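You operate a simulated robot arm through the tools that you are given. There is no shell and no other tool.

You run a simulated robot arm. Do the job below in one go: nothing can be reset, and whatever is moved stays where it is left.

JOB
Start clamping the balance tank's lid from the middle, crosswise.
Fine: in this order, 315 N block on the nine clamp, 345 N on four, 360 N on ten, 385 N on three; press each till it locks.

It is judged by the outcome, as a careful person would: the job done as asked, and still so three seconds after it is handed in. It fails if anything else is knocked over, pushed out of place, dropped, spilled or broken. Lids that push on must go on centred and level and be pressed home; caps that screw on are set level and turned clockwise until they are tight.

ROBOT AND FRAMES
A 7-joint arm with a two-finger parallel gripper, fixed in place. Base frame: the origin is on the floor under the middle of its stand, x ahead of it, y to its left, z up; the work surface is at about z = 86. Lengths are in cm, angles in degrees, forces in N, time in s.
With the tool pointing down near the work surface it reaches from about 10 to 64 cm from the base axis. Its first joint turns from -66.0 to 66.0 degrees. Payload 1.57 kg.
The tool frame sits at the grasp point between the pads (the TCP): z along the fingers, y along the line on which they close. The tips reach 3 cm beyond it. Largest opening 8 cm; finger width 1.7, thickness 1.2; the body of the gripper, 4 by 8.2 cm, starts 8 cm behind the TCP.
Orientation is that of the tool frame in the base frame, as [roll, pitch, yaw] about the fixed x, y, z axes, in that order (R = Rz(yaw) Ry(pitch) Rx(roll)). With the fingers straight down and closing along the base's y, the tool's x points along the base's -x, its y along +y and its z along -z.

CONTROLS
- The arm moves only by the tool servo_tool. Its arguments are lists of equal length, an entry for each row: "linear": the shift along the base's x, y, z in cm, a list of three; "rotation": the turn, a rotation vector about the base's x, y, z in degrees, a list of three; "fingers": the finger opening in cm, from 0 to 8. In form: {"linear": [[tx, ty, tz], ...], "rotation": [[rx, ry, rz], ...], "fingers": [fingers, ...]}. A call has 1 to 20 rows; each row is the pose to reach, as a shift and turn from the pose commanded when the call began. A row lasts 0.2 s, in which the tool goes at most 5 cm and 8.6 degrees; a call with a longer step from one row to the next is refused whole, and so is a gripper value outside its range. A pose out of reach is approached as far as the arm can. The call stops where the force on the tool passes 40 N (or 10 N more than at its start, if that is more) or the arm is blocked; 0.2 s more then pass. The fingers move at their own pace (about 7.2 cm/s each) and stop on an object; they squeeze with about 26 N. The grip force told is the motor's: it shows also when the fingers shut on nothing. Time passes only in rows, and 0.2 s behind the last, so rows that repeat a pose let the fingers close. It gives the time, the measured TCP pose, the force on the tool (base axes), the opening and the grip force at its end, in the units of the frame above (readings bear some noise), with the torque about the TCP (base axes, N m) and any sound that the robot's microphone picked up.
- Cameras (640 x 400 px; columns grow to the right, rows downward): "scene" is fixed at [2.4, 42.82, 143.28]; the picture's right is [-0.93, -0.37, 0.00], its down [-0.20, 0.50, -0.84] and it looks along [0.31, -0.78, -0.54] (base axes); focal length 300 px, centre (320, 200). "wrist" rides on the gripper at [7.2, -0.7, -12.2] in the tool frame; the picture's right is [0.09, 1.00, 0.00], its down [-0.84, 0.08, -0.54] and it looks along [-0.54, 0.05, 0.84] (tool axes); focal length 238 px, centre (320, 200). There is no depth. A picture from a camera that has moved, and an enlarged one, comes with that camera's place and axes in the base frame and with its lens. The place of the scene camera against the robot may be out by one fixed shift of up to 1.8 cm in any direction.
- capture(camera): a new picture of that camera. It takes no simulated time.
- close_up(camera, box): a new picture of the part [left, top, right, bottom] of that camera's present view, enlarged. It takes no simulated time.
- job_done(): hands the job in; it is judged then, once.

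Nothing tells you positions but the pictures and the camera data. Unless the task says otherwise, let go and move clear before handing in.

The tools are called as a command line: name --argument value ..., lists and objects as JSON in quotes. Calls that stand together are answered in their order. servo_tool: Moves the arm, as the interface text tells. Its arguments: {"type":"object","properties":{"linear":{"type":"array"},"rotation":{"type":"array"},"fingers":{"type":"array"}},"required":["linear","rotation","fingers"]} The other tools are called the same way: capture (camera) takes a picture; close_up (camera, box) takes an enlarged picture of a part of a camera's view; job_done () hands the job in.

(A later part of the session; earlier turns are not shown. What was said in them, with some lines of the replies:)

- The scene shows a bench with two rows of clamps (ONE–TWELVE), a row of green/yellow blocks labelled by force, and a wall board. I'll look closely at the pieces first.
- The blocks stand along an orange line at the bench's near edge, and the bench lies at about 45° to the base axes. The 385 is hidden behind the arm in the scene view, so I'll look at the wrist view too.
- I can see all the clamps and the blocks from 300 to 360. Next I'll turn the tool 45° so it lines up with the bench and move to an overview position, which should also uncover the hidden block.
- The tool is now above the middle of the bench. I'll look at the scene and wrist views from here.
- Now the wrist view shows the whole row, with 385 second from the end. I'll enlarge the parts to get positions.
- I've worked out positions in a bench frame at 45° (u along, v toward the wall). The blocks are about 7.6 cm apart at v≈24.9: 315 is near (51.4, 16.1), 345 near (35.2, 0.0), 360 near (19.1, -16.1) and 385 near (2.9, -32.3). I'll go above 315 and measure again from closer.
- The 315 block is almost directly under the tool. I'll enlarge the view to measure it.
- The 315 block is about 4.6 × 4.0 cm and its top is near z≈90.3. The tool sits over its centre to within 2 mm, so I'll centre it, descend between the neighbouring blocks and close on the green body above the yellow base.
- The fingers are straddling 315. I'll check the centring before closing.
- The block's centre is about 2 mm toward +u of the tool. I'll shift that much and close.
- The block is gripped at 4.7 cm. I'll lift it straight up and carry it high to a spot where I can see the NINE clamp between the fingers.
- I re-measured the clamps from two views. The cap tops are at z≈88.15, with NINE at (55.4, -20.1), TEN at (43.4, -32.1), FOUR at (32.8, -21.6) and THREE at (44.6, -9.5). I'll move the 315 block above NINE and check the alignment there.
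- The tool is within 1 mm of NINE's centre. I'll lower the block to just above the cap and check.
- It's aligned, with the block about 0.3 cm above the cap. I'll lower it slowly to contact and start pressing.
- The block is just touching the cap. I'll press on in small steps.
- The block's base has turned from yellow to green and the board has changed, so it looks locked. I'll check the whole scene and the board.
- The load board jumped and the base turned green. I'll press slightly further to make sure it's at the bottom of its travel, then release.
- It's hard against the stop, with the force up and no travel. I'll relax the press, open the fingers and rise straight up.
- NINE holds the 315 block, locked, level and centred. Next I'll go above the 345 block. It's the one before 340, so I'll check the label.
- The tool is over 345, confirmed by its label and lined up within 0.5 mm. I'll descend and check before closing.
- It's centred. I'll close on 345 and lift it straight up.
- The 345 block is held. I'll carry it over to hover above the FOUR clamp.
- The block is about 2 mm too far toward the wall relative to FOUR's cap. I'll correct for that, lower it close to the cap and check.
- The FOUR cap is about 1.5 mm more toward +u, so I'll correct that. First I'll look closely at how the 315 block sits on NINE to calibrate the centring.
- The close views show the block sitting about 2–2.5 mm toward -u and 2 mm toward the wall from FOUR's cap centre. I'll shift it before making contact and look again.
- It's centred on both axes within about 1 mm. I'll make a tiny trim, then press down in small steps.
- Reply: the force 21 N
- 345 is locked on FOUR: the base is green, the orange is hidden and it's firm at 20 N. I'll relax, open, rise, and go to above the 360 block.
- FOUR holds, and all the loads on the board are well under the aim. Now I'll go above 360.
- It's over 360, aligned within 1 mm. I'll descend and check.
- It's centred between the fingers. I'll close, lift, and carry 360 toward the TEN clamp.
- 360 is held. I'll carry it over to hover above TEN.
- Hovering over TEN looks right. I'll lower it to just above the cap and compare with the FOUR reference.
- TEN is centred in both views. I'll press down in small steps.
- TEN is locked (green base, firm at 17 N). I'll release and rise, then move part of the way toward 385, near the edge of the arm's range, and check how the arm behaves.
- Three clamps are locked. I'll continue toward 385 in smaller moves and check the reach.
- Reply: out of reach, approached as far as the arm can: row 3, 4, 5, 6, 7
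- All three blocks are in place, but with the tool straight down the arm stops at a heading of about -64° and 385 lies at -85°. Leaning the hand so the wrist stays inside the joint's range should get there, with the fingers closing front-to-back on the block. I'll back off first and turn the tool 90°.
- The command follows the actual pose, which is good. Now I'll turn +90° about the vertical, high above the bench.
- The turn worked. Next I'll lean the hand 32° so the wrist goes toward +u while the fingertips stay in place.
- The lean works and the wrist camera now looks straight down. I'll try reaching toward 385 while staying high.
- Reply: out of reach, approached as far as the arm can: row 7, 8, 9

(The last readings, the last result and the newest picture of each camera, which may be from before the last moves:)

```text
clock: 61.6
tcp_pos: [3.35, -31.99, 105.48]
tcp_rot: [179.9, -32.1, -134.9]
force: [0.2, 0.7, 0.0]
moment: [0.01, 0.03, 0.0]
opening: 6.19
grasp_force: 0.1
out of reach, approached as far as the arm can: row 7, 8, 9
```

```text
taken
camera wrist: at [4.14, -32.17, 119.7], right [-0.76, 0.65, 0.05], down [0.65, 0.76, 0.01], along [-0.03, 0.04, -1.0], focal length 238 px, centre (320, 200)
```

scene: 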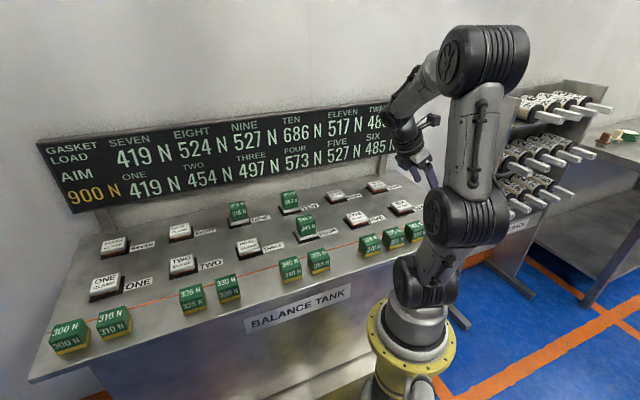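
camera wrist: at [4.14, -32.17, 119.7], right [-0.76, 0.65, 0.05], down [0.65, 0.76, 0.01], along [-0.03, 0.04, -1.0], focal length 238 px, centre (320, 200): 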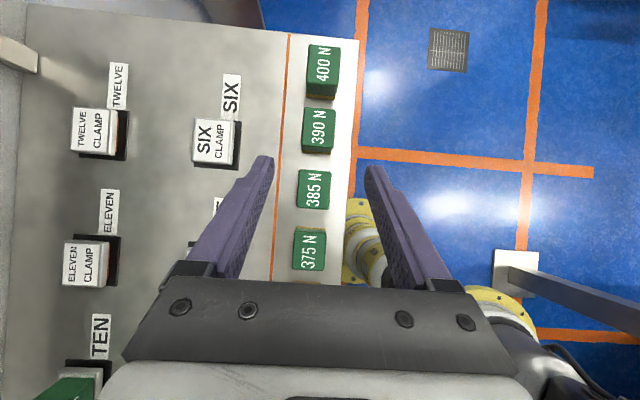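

I reached (3.35, -31.99), right over 385. I'll add 3° of lean for margin and look at 385 closely.

servo_tool --linear '[[0, 0, 0], [0, 0, 0], [0, 0, -1.5], [0, 0, -1.5]]' --rotation '[[-1.06, 1.06, 0], [-2.12, 2.12, 0], [-2.12, 2.12, 0], [-2.12, 2.12, 0]]' --fingers '[6.2, 6.2, 6.2, 6.2]'

capture --camera "wrist"

close_up --camera "wrist" --box '[240, 120, 400, 220]'

close_up --camera "scene" --box '[350, 120, 478, 260]'

```text
clock: 62.6
tcp_pos: [3.33, -31.89, 104.11]
tcp_rot: [180.0, -35.0, -135.0]
force: [0.2, 0.1, -0.8]
moment: [0.01, 0.01, 0.02]
opening: 6.2
grasp_force: 0.1
```

```text
taken
camera wrist: at [4.64, -31.59, 118.18], right [-0.76, 0.65, 0.05], down [0.65, 0.76, -0.04], along [-0.06, 0.01, -1.0], focal length 238 px, centre (320, 200)
```

wrist: 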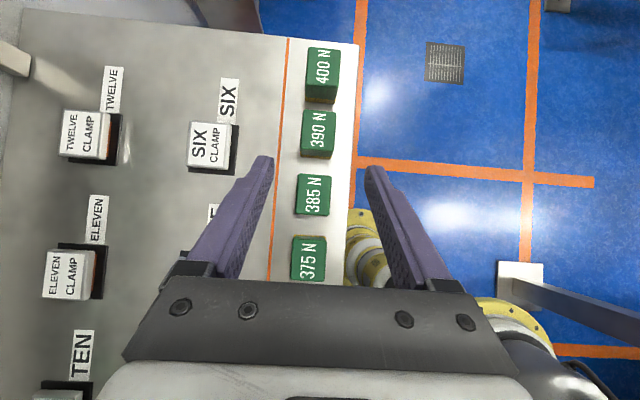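

```text
4.00 times, centred on (320, 170) of wrist
camera zoom: at [4.64, -31.59, 118.18], right [-0.76, 0.65, 0.05], down [0.65, 0.76, -0.04], along [-0.06, 0.01, -1.0], focal length 953 px, centre (320, 320)
```

zoom: 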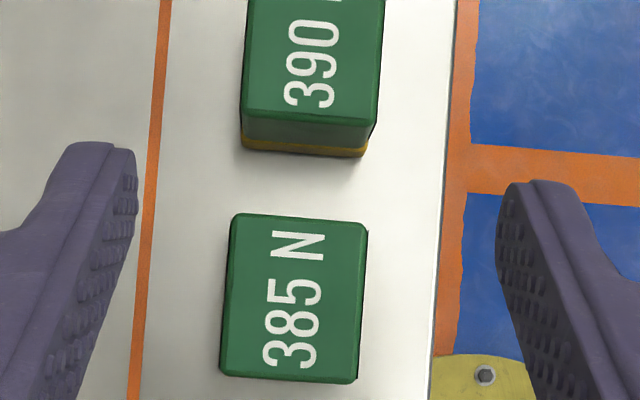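

```text
2.86 times, centred on (414, 190) of scene
camera zoom: at [2.4, 42.82, 143.28], right [-0.93, -0.37, 0.0], down [-0.2, 0.5, -0.84], along [0.31, -0.78, -0.54], focal length 857 px, centre (51, 229)
```

zoom: 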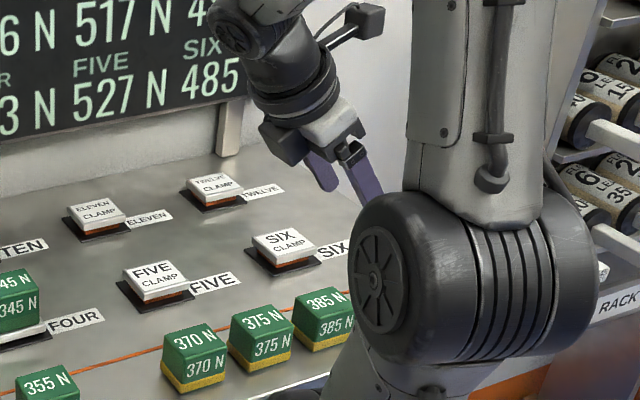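

385 is measured at u≈-20.7, v≈25.0, and the tool is nearly over it with a deliberate 0.5 cm offset. I'll descend partway and re-check.

servo_tool --linear '[[0.05, -0.07, -2.0], [0.05, -0.07, -4.0], [0.05, -0.07, -6.0], [0.05, -0.07, -8.0], [0.05, -0.07, -10.0], [0.05, -0.07, -10.0]]' --rotation '[[0, 0, 0], [0, 0, 0], [0, 0, 0], [0, 0, 0], [0, 0, 0], [0, 0, 0]]' --fingers '[6.2, 6.2, 6.2, 6.2, 6.2, 6.2]'

capture --camera "wrist"

close_up --camera "scene" --box '[350, 140, 478, 260]'

```text
clock: 64.0
tcp_pos: [3.44, -32.03, 93.93]
tcp_rot: [180.0, -34.9, -135.0]
force: [-0.3, -0.4, -1.0]
moment: [0.05, -0.01, 0.01]
opening: 6.2
grasp_force: 0.1
```

```text
taken
camera wrist: at [4.65, -31.71, 108.17], right [-0.76, 0.65, 0.05], down [0.65, 0.76, -0.04], along [-0.06, 0.01, -1.0], focal length 238 px, centre (320, 200)
```

wrist: 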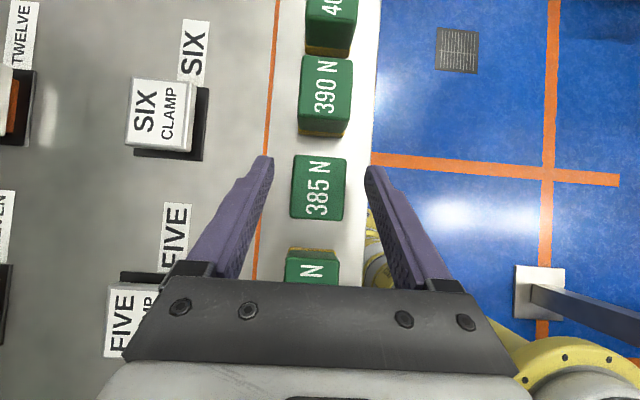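

```text
3.33 times, centred on (414, 200) of scene
camera zoom: at [2.4, 42.82, 143.28], right [-0.93, -0.37, 0.0], down [-0.2, 0.5, -0.84], along [0.31, -0.78, -0.54], focal length 1000 px, centre (7, 200)
```

zoom: 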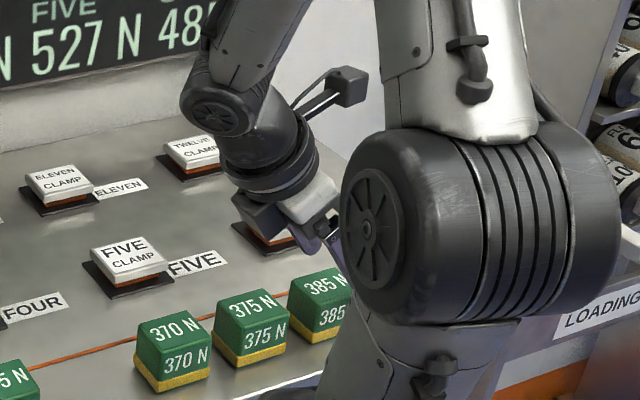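

It's aligned. I'll lower the rest of the way, check, then close front-to-back.

servo_tool --linear '[[-0.04, 0.04, -1.0], [-0.05, 0.05, -2.0], [-0.05, 0.05, -3.0], [-0.05, 0.05, -3.7], [-0.05, 0.05, -3.7]]' --rotation '[[0, 0, 0], [0, 0, 0], [0, 0, 0], [0, 0, 0], [0, 0, 0]]' --fingers '[6.2, 6.2, 6.2, 6.2, 6.2]'

close_up --camera "wrist" --box '[240, 130, 400, 230]'

close_up --camera "scene" --box '[350, 160, 446, 250]'

```text
clock: 65.2
tcp_pos: [3.54, -31.84, 90.14]
tcp_rot: [-180.0, -34.9, -135.1]
force: [0.2, 0.1, 1.0]
moment: [-0.03, 0.05, -0.02]
opening: 6.19
grasp_force: 0.2
```

```text
4.00 times, centred on (320, 180) of wrist
camera zoom: at [4.67, -31.69, 104.42], right [-0.76, 0.65, 0.05], down [0.65, 0.76, -0.04], along [-0.06, 0.01, -1.0], focal length 953 px, centre (320, 280)
```

zoom: 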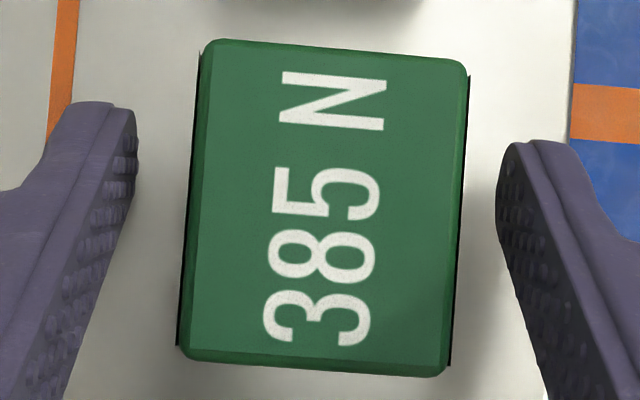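

```text
4.44 times, centred on (398, 205) of scene
camera zoom: at [2.4, 42.82, 143.28], right [-0.93, -0.37, 0.0], down [-0.2, 0.5, -0.84], along [0.31, -0.78, -0.54], focal length 1334 px, centre (-27, 178)
```

zoom: 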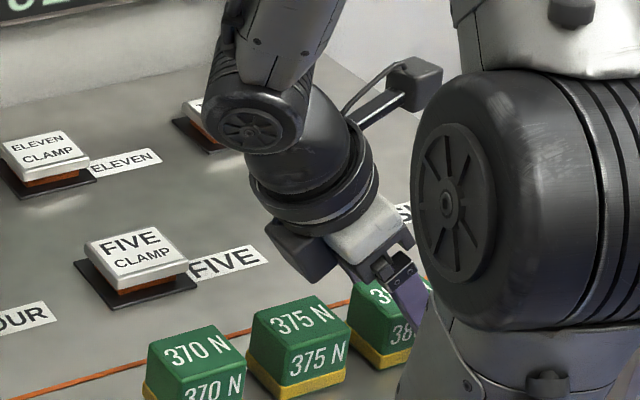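

The block is between the fingers, so I'll close gently and lift a little.

servo_tool --linear '[[0, 0, 0], [0, 0, 0], [0, 0, 0], [0, 0, 0], [0, 0, 0], [0, 0, 0]]' --rotation '[[0, 0, 0], [0, 0, 0], [0, 0, 0], [0, 0, 0], [0, 0, 0], [0, 0, 0]]' --fingers '[5.5, 5.0, 4.4, 3.8, 3.0, 3.0]'

close_up --camera "wrist" --box '[240, 130, 400, 230]'

```text
clock: 66.6
tcp_pos: [3.4, -31.96, 90.28]
tcp_rot: [179.9, -35.0, -135.0]
force: [-0.7, 0.4, 1.6]
moment: [-0.04, -0.01, 0.0]
opening: 3.96
grasp_force: 26.2
```

```text
4.00 times, centred on (320, 180) of wrist
camera zoom: at [4.66, -31.68, 104.43], right [-0.76, 0.65, 0.05], down [0.65, 0.76, -0.04], along [-0.06, 0.01, -1.0], focal length 953 px, centre (320, 280)
```

zoom: 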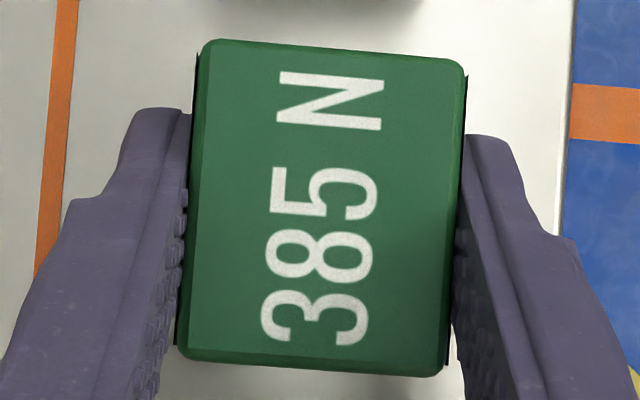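

It's gripped at 3.96 cm. I'll lift straight up first and confirm the block is held.

servo_tool --linear '[[0, 0, 0.6], [0, 0, 1.6], [0, 0, 3.5], [0, 0, 6.0], [0, 0, 9.0], [0, 0, 12.0], [0, 0, 15.0], [0, 0, 15.0]]' --rotation '[[0, 0, 0], [0, 0, 0], [0, 0, 0], [0, 0, 0], [0, 0, 0], [0, 0, 0], [0, 0, 0], [0, 0, 0]]' --fingers '[3.0, 3.0, 3.0, 3.0, 3.0, 3.0, 3.0, 3.0]'

capture --camera "wrist"

capture --camera "scene"

```text
clock: 68.4
tcp_pos: [3.57, -32.02, 105.34]
tcp_rot: [179.9, -35.1, -134.8]
force: [-0.2, 0.1, -1.2]
moment: [0.0, 0.01, 0.02]
opening: 3.95
grasp_force: 25.9
```

```text
taken
camera wrist: at [4.72, -31.72, 119.46], right [-0.76, 0.65, 0.05], down [0.65, 0.76, -0.04], along [-0.06, 0.01, -1.0], focal length 238 px, centre (320, 200)
```

wrist: 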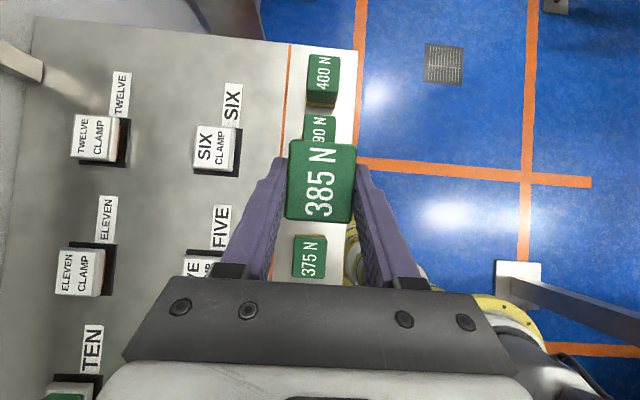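

```text
taken
```

scene: 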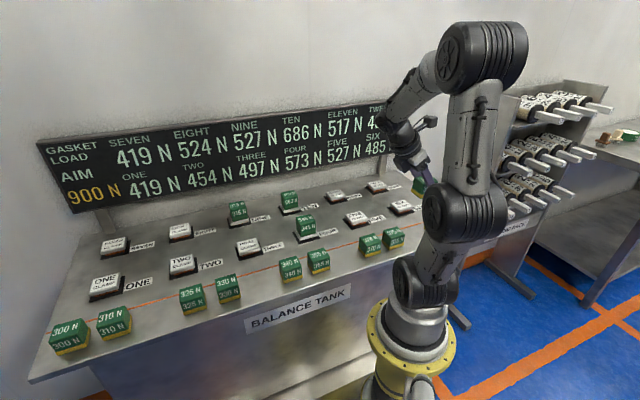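

385 is held. I'll carry it high across to a viewing spot just past THREE, keeping the tool's lean.

servo_tool --linear '[[2.0, 1.2, 0.3], [5.0, 3.0, 0.5], [8.4, 5.1, 0.5], [12.0, 7.3, 0.5], [15.6, 9.5, 0.5], [19.2, 11.7, 0.5], [22.8, 13.9, 0.5], [26.4, 16.1, 0.5], [30.0, 18.3, 0.5], [33.6, 20.5, 0.5], [37.2, 22.7, 0.5], [40.8, 24.9, 0.5], [44.0, 26.9, 0.5], [46.5, 28.5, 0.5], [47.9, 29.4, 0.5], [47.9, 29.4, 0.5], [47.9, 29.4, 0.5]]' --rotation '[[0, 0, 0], [0, 0, 0], [0, 0, 0], [0, 0, 0], [0, 0, 0], [0, 0, 0], [0, 0, 0], [0, 0, 0], [0, 0, 0], [0, 0, 0], [0, 0, 0], [0, 0, 0], [0, 0, 0], [0, 0, 0], [0, 0, 0], [0, 0, 0], [0, 0, 0]]' --fingers '[3.0, 3.0, 3.0, 3.0, 3.0, 3.0, 3.0, 3.0, 3.0, 3.0, 3.0, 3.0, 3.0, 3.0, 3.0, 3.0, 3.0]'

capture --camera "wrist"

capture --camera "scene"

```text
clock: 72.0
tcp_pos: [51.41, -2.4, 105.61]
tcp_rot: [180.0, -35.1, -134.9]
force: [0.8, -0.1, -0.6]
moment: [-0.01, -0.01, 0.03]
opening: 3.97
grasp_force: 25.8
```

```text
taken
camera wrist: at [52.49, -2.23, 119.89], right [-0.76, 0.65, 0.05], down [0.65, 0.76, -0.04], along [-0.06, 0.01, -1.0], focal length 238 px, centre (320, 200)
```

wrist: 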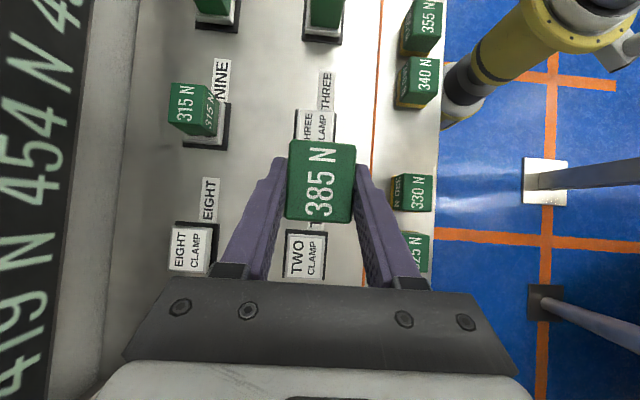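

```text
taken
```

scene: 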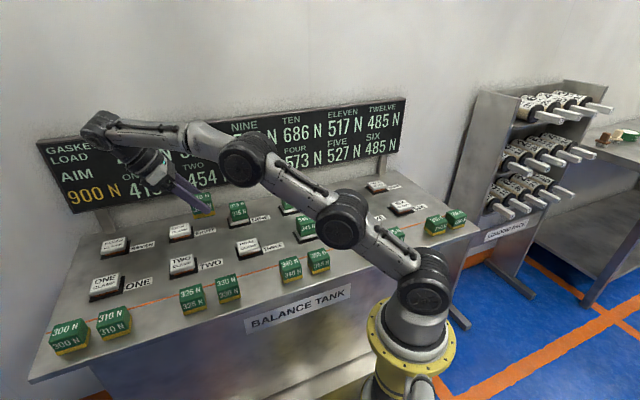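

close_up --camera "wrist" --box '[256, 70, 384, 150]'

close_up --camera "wrist" --box '[240, 120, 400, 300]'

close_up --camera "wrist" --box '[150, 60, 250, 160]'

```text
5.00 times, centred on (320, 110) of wrist
camera zoom: at [52.49, -2.23, 119.89], right [-0.76, 0.65, 0.05], down [0.65, 0.76, -0.04], along [-0.06, 0.01, -1.0], focal length 1192 px, centre (320, 650)
```

zoom: 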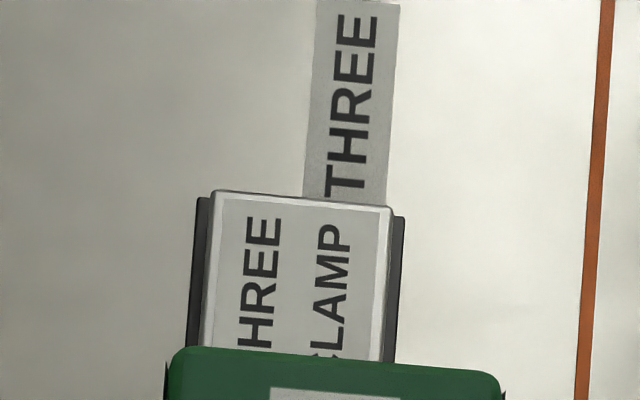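

```text
2.22 times, centred on (320, 210) of wrist
camera zoom: at [52.49, -2.23, 119.89], right [-0.76, 0.65, 0.05], down [0.65, 0.76, -0.04], along [-0.06, 0.01, -1.0], focal length 530 px, centre (320, 178)
```

zoom: 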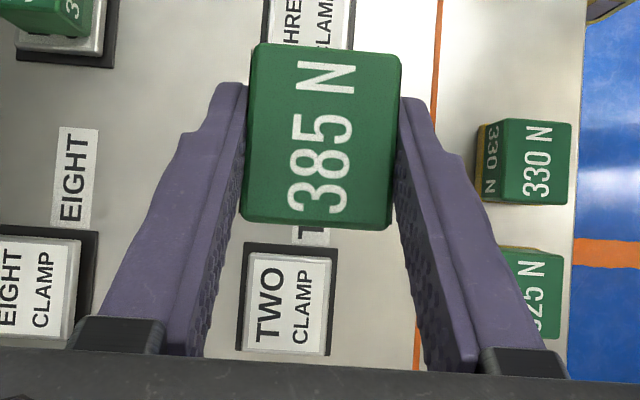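

```text
4.00 times, centred on (200, 110) of wrist
camera zoom: at [52.49, -2.23, 119.89], right [-0.76, 0.65, 0.05], down [0.65, 0.76, -0.04], along [-0.06, 0.01, -1.0], focal length 953 px, centre (800, 560)
```

zoom: 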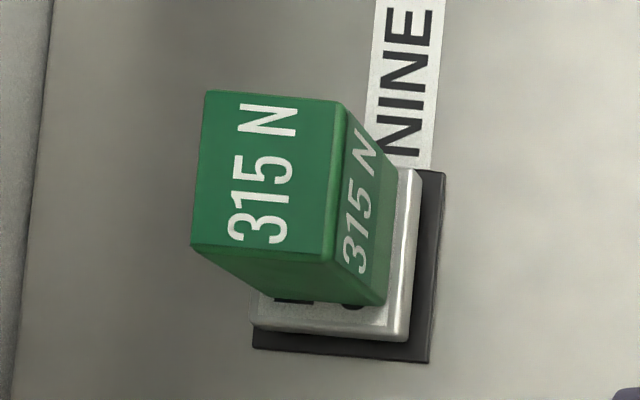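

The straight-down view puts THREE's cap centre at u≈24.95, v≈38.5. I'll move the block over THREE by the difference seen in the picture, then check with the scene camera.

servo_tool --linear '[[-2.0, -2.2, 0], [-4.5, -4.95, -1.0], [-6.02, -6.62, -2.5], [-6.02, -6.62, -5.0], [-6.02, -6.62, -7.5], [-6.02, -6.62, -9.5], [-6.02, -6.62, -9.5]]' --rotation '[[0, 0, 0], [0, 0, 0], [0, 0, 0], [0, 0, 0], [0, 0, 0], [0, 0, 0], [0, 0, 0]]' --fingers '[3.0, 3.0, 3.0, 3.0, 3.0, 3.0, 3.0]'

capture --camera "wrist"

close_up --camera "scene" --box '[200, 190, 296, 270]'

```text
clock: 73.6
tcp_pos: [45.27, -9.08, 96.26]
tcp_rot: [-180.0, -35.1, -134.9]
force: [0.2, 0.1, -0.8]
moment: [0.02, 0.03, 0.0]
opening: 3.92
grasp_force: 25.7
```

```text
taken
camera wrist: at [46.46, -8.87, 110.41], right [-0.76, 0.65, 0.05], down [0.65, 0.76, -0.04], along [-0.06, 0.01, -1.0], focal length 238 px, centre (320, 200)
```

wrist: 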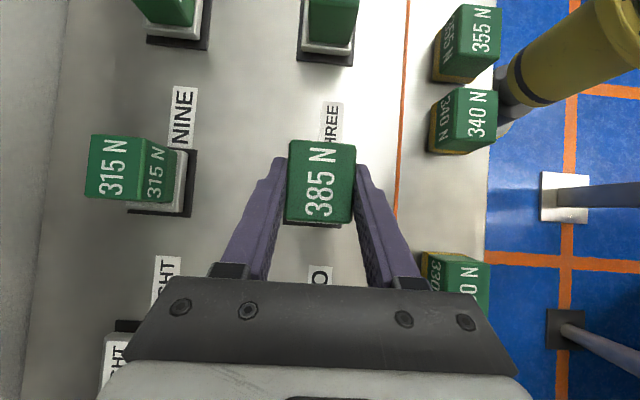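

```text
5.00 times, centred on (248, 230) of scene
camera zoom: at [2.4, 42.82, 143.28], right [-0.93, -0.37, 0.0], down [-0.2, 0.5, -0.84], along [0.31, -0.78, -0.54], focal length 1500 px, centre (680, 50)
```

zoom: 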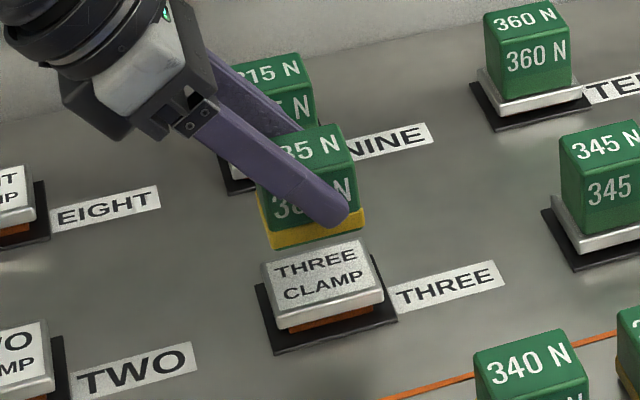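

The block is hovering over THREE. I'll lower it to just above the cap and check the margins.

servo_tool --linear '[[0, 0, -1.0], [0, 0, -2.0], [0, 0, -2.8], [0, 0, -3.3], [0, 0, -3.3]]' --rotation '[[0, 0, 0], [0, 0, 0], [0, 0, 0], [0, 0, 0], [0, 0, 0]]' --fingers '[3.0, 3.0, 3.0, 3.0, 3.0]'

close_up --camera "scene" --box '[226, 228, 274, 258]'

close_up --camera "wrist" --box '[240, 125, 400, 235]'

```text
clock: 74.8
tcp_pos: [45.17, -9.06, 93.0]
tcp_rot: [179.9, -35.0, -134.9]
force: [-0.6, -0.5, -0.4]
moment: [0.01, 0.0, 0.0]
opening: 3.96
grasp_force: 26.1
```

```text
13.33 times, centred on (250, 243) of scene
camera zoom: at [2.4, 42.82, 143.28], right [-0.93, -0.37, 0.0], down [-0.2, 0.5, -0.84], along [0.31, -0.78, -0.54], focal length 4001 px, centre (1253, -373)
```

zoom: 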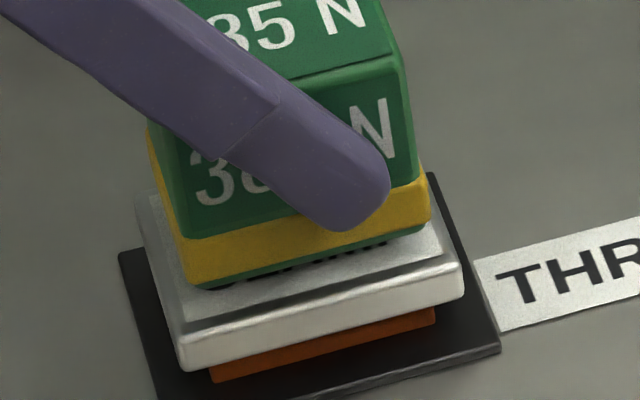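

```text
3.64 times, centred on (320, 180) of wrist
camera zoom: at [46.48, -8.88, 107.13], right [-0.76, 0.65, 0.05], down [0.65, 0.76, -0.04], along [-0.06, 0.01, -1.0], focal length 867 px, centre (320, 273)
```

zoom: 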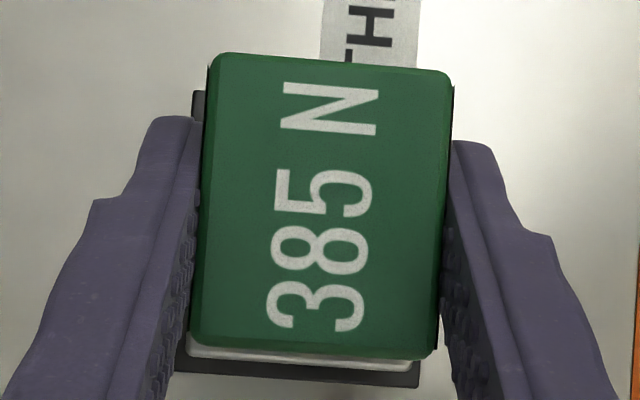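

The straight-down view shows the block centred on THREE within 0.5 mm, while the scene view hints at a slight bias toward the wall. I'll trim 1 mm forward and lower to light contact for a direct check.

servo_tool --linear '[[-0.08, 0.08, 0], [-0.08, 0.08, -0.2], [-0.08, 0.08, -0.4], [-0.08, 0.08, -0.5], [-0.08, 0.08, -0.6], [-0.08, 0.08, -0.7], [-0.08, 0.08, -0.7]]' --rotation '[[0, 0, 0], [0, 0, 0], [0, 0, 0], [0, 0, 0], [0, 0, 0], [0, 0, 0], [0, 0, 0]]' --fingers '[3.0, 3.0, 3.0, 3.0, 3.0, 3.0, 3.0]'

close_up --camera "scene" --box '[226, 228, 274, 258]'

```text
clock: 76.4
tcp_pos: [45.17, -9.06, 92.31]
tcp_rot: [-180.0, -34.9, -135.1]
force: [-1.0, -0.6, 1.1]
moment: [-0.01, 0.04, 0.0]
opening: 3.95
grasp_force: 26.1
```

```text
13.33 times, centred on (250, 243) of scene
camera zoom: at [2.4, 42.82, 143.28], right [-0.93, -0.37, 0.0], down [-0.2, 0.5, -0.84], along [0.31, -0.78, -0.54], focal length 4001 px, centre (1253, -373)
```

zoom: 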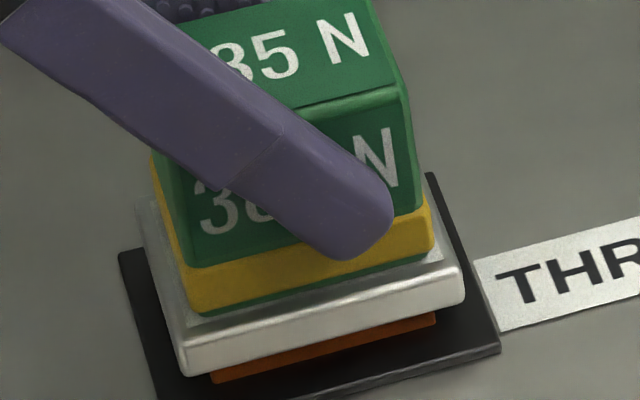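

At light contact the block is centred on THREE, with even margins left and right and the expected front margin. I'll press down in small steps.

servo_tool --linear '[[0, 0, -0.1], [0, 0, -0.2], [0, 0, -0.3], [0, 0, -0.4], [0, 0, -0.5], [0, 0, -0.6], [0, 0, -0.7], [0, 0, -0.8], [0, 0, -0.8]]' --rotation '[[0, 0, 0], [0, 0, 0], [0, 0, 0], [0, 0, 0], [0, 0, 0], [0, 0, 0], [0, 0, 0], [0, 0, 0], [0, 0, 0]]' --fingers '[3.0, 3.0, 3.0, 3.0, 3.0, 3.0, 3.0, 3.0, 3.0]'

close_up --camera "scene" --box '[218, 222, 282, 262]'

capture --camera "scene"

```text
clock: 78.4
tcp_pos: [45.18, -9.03, 91.56]
tcp_rot: [-179.9, -35.0, -135.0]
force: [-0.8, 0.0, 13.2]
moment: [0.1, 0.1, 0.0]
opening: 3.94
grasp_force: 26.1
```

```text
10.00 times, centred on (250, 242) of scene
camera zoom: at [2.38, 42.83, 143.28], right [-0.93, -0.37, 0.0], down [-0.2, 0.5, -0.84], along [0.31, -0.78, -0.54], focal length 3001 px, centre (1020, -220)
```

zoom: 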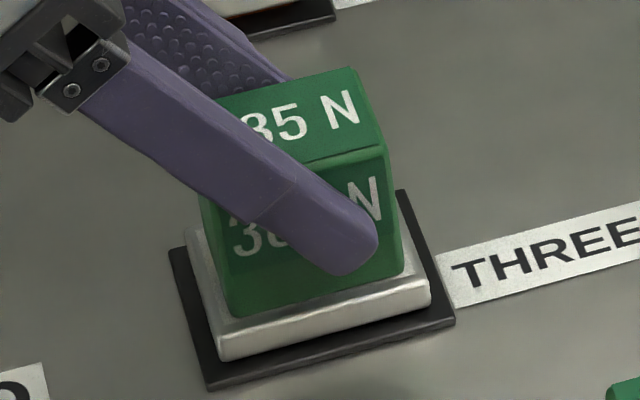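

```text
taken
```

scene: 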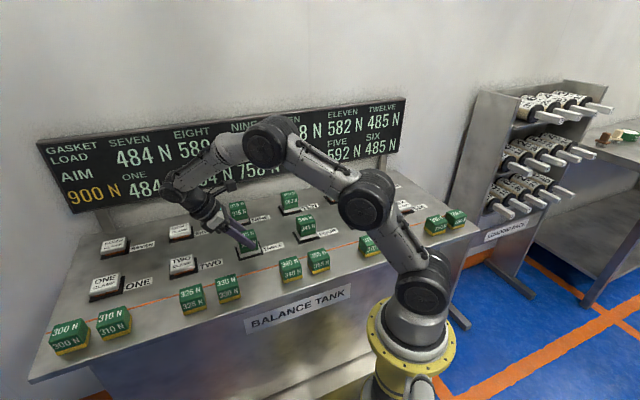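

THREE locked: the base is green, the orange is hidden and the board updated. I'll firm it very slightly, relax, open and rise clear.

servo_tool --linear '[[0, 0, -0.1], [0, 0, -0.15], [0, 0, 0.0], [0, 0, 0.15], [0, 0, 0.15], [0, 0, 0.15], [0, 0, 0.15], [0, 0, 0.15], [0, 0, 0.8], [0, 0, 2.5], [0, 0, 5.5], [0, 0, 9.0], [0, 0, 13.0], [0, 0, 15.0], [0, 0, 15.0]]' --rotation '[[0, 0, 0], [0, 0, 0], [0, 0, 0], [0, 0, 0], [0, 0, 0], [0, 0, 0], [0, 0, 0], [0, 0, 0], [0, 0, 0], [0, 0, 0], [0, 0, 0], [0, 0, 0], [0, 0, 0], [0, 0, 0], [0, 0, 0]]' --fingers '[3.0, 3.0, 3.0, 3.0, 4.5, 6.2, 6.2, 6.2, 6.2, 6.2, 6.2, 6.2, 6.2, 6.2, 6.2]'

capture --camera "wrist"

capture --camera "scene"

close_up --camera "scene" --box '[210, 180, 338, 260]'

```text
clock: 81.6
tcp_pos: [45.29, -9.01, 106.6]
tcp_rot: [-180.0, -35.0, -134.9]
force: [0.2, 0.0, 0.0]
moment: [0.0, 0.04, 0.01]
opening: 6.22
grasp_force: 0.0
```

```text
taken
camera wrist: at [46.5, -8.79, 120.71], right [-0.76, 0.65, 0.05], down [0.65, 0.76, -0.04], along [-0.06, 0.01, -1.0], focal length 238 px, centre (320, 200)
```

wrist: 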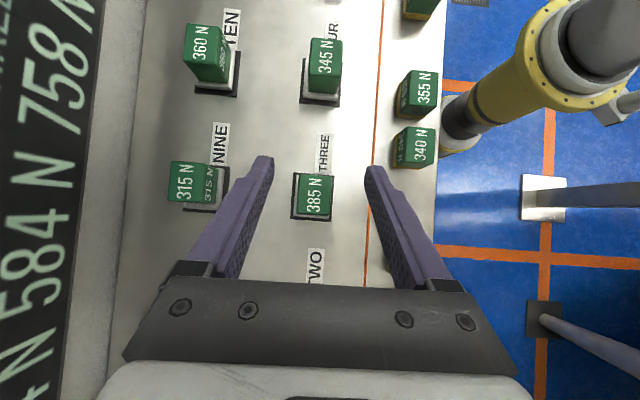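

```text
taken
```

scene: 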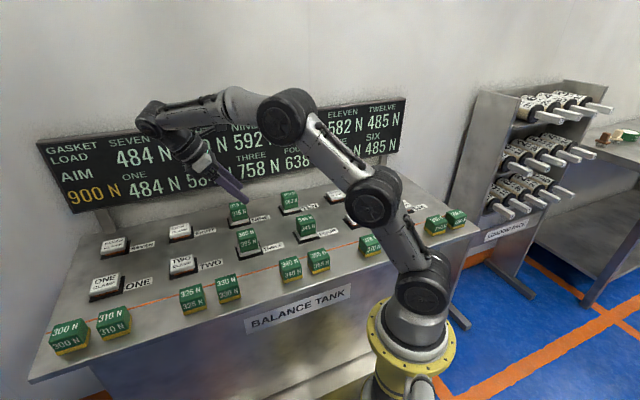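

```text
5.00 times, centred on (274, 220) of scene
camera zoom: at [2.4, 42.82, 143.28], right [-0.93, -0.37, 0.0], down [-0.2, 0.5, -0.84], along [0.31, -0.78, -0.54], focal length 1500 px, centre (550, 100)
```

zoom: 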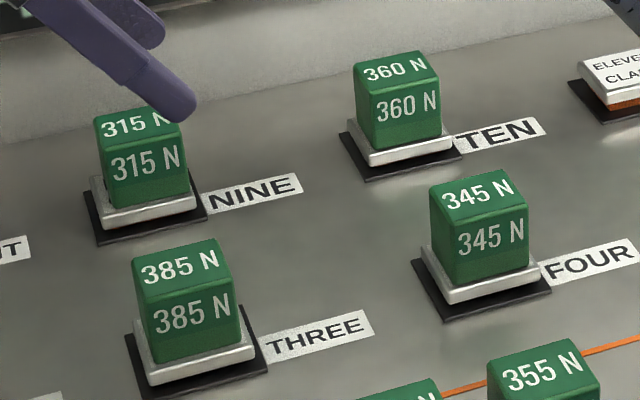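

All four clamps show green, locked blocks with the right labels: NINE 315, FOUR 345, TEN 360, THREE 385. I'll move the arm clear and check that the remaining blocks are undisturbed.

servo_tool --linear '[[0, 0, 2], [-1.5, 1.0, 4], [-3.5, 2.5, 6], [-5.5, 4.0, 8], [-7.5, 5.5, 9], [-9.0, 7.0, 10], [-9.0, 7.0, 10], [-9.0, 7.0, 10]]' --rotation '[[0, 0, 0], [5.66, -5.66, 0], [11.31, -11.31, 0], [16.97, -16.97, 0], [22.63, -22.63, 0], [24.75, -24.75, 0], [24.75, -24.75, 0], [24.75, -24.75, 0]]' --fingers '[6.2, 6.2, 6.2, 6.2, 6.2, 6.2, 6.2, 6.2]'

capture --camera "wrist"

capture --camera "scene"

close_up --camera "scene" --box '[340, 180, 484, 270]'

close_up --camera "scene" --box '[30, 90, 410, 220]'

```text
clock: 83.4
tcp_pos: [36.33, -2.01, 116.46]
tcp_rot: [-179.9, 0.0, -135.0]
force: [0.0, -0.3, -0.8]
moment: [-0.01, 0.03, -0.02]
opening: 6.21
grasp_force: 0.2
```

```text
taken
camera wrist: at [31.6, -7.62, 128.76], right [-0.77, 0.64, 0.0], down [0.54, 0.65, 0.54], along [0.35, 0.42, -0.84], focal length 238 px, centre (320, 200)
```

wrist: 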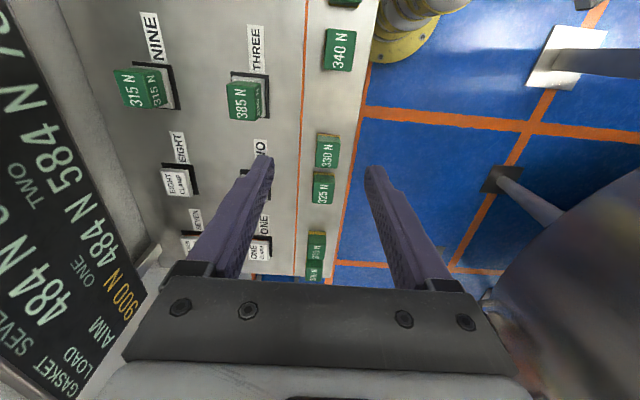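

```text
taken
```

scene: 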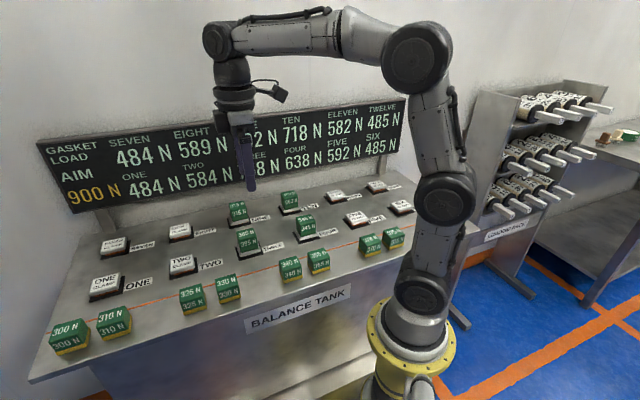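

```text
4.44 times, centred on (412, 225) of scene
camera zoom: at [2.4, 42.82, 143.28], right [-0.93, -0.37, 0.0], down [-0.2, 0.5, -0.84], along [0.31, -0.78, -0.54], focal length 1334 px, centre (-89, 89)
```

zoom: 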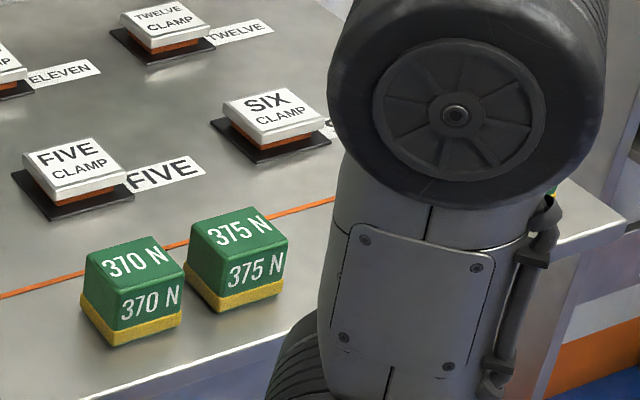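

```text
1.68 times, centred on (220, 155) of scene
camera zoom: at [2.4, 42.82, 143.28], right [-0.93, -0.37, 0.0], down [-0.2, 0.5, -0.84], along [0.31, -0.78, -0.54], focal length 505 px, centre (488, 276)
```

zoom: 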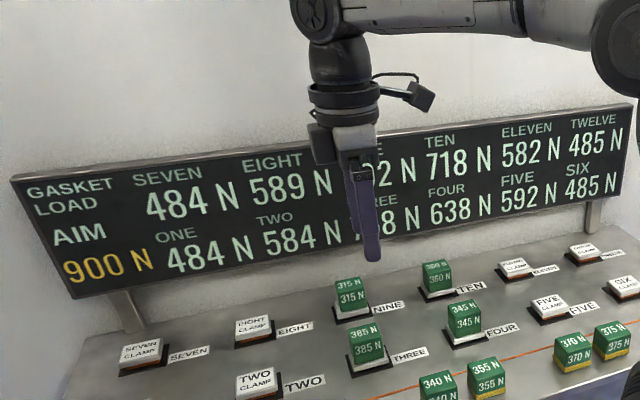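

All four blocks are locked on the right clamps, put on in the order asked. The other blocks stand where they were as far as I can see, with 390 and 400 last seen in place before the arm covered them. The gripper is open and clear, so I'm handing in the job.

job_done

```text
The job is handed in.
```

All four blocks are on and locked, in the order you gave: 315 N on nine, 345 N on four, 360 N on ten and 385 N on three. Each base turned from yellow to green and the load board updated each time. I then pressed each one against its stop.

- **Nine is a little off-centre:** the 315 N block sits roughly 3–5 mm to one side of the cap's middle. It locked normally, so I left it. The other three are centred to within about 1–2 mm.
- **385 N needed a leaning grip:** it was out of reach with the gripper pointing straight down. I took it with the hand tilted 35° and set it down level the same way.
- **Other blocks:** the rest of the row looked undisturbed. The 390 N and 400 N blocks were behind the arm in the last picture, but they were in place just before that.
- **Board after the last clamp:** three reads 758 N, ten 718 N, four 638 N and nine 592 N, all below the 900 N aim.

The gripper is open and clear of the bench.
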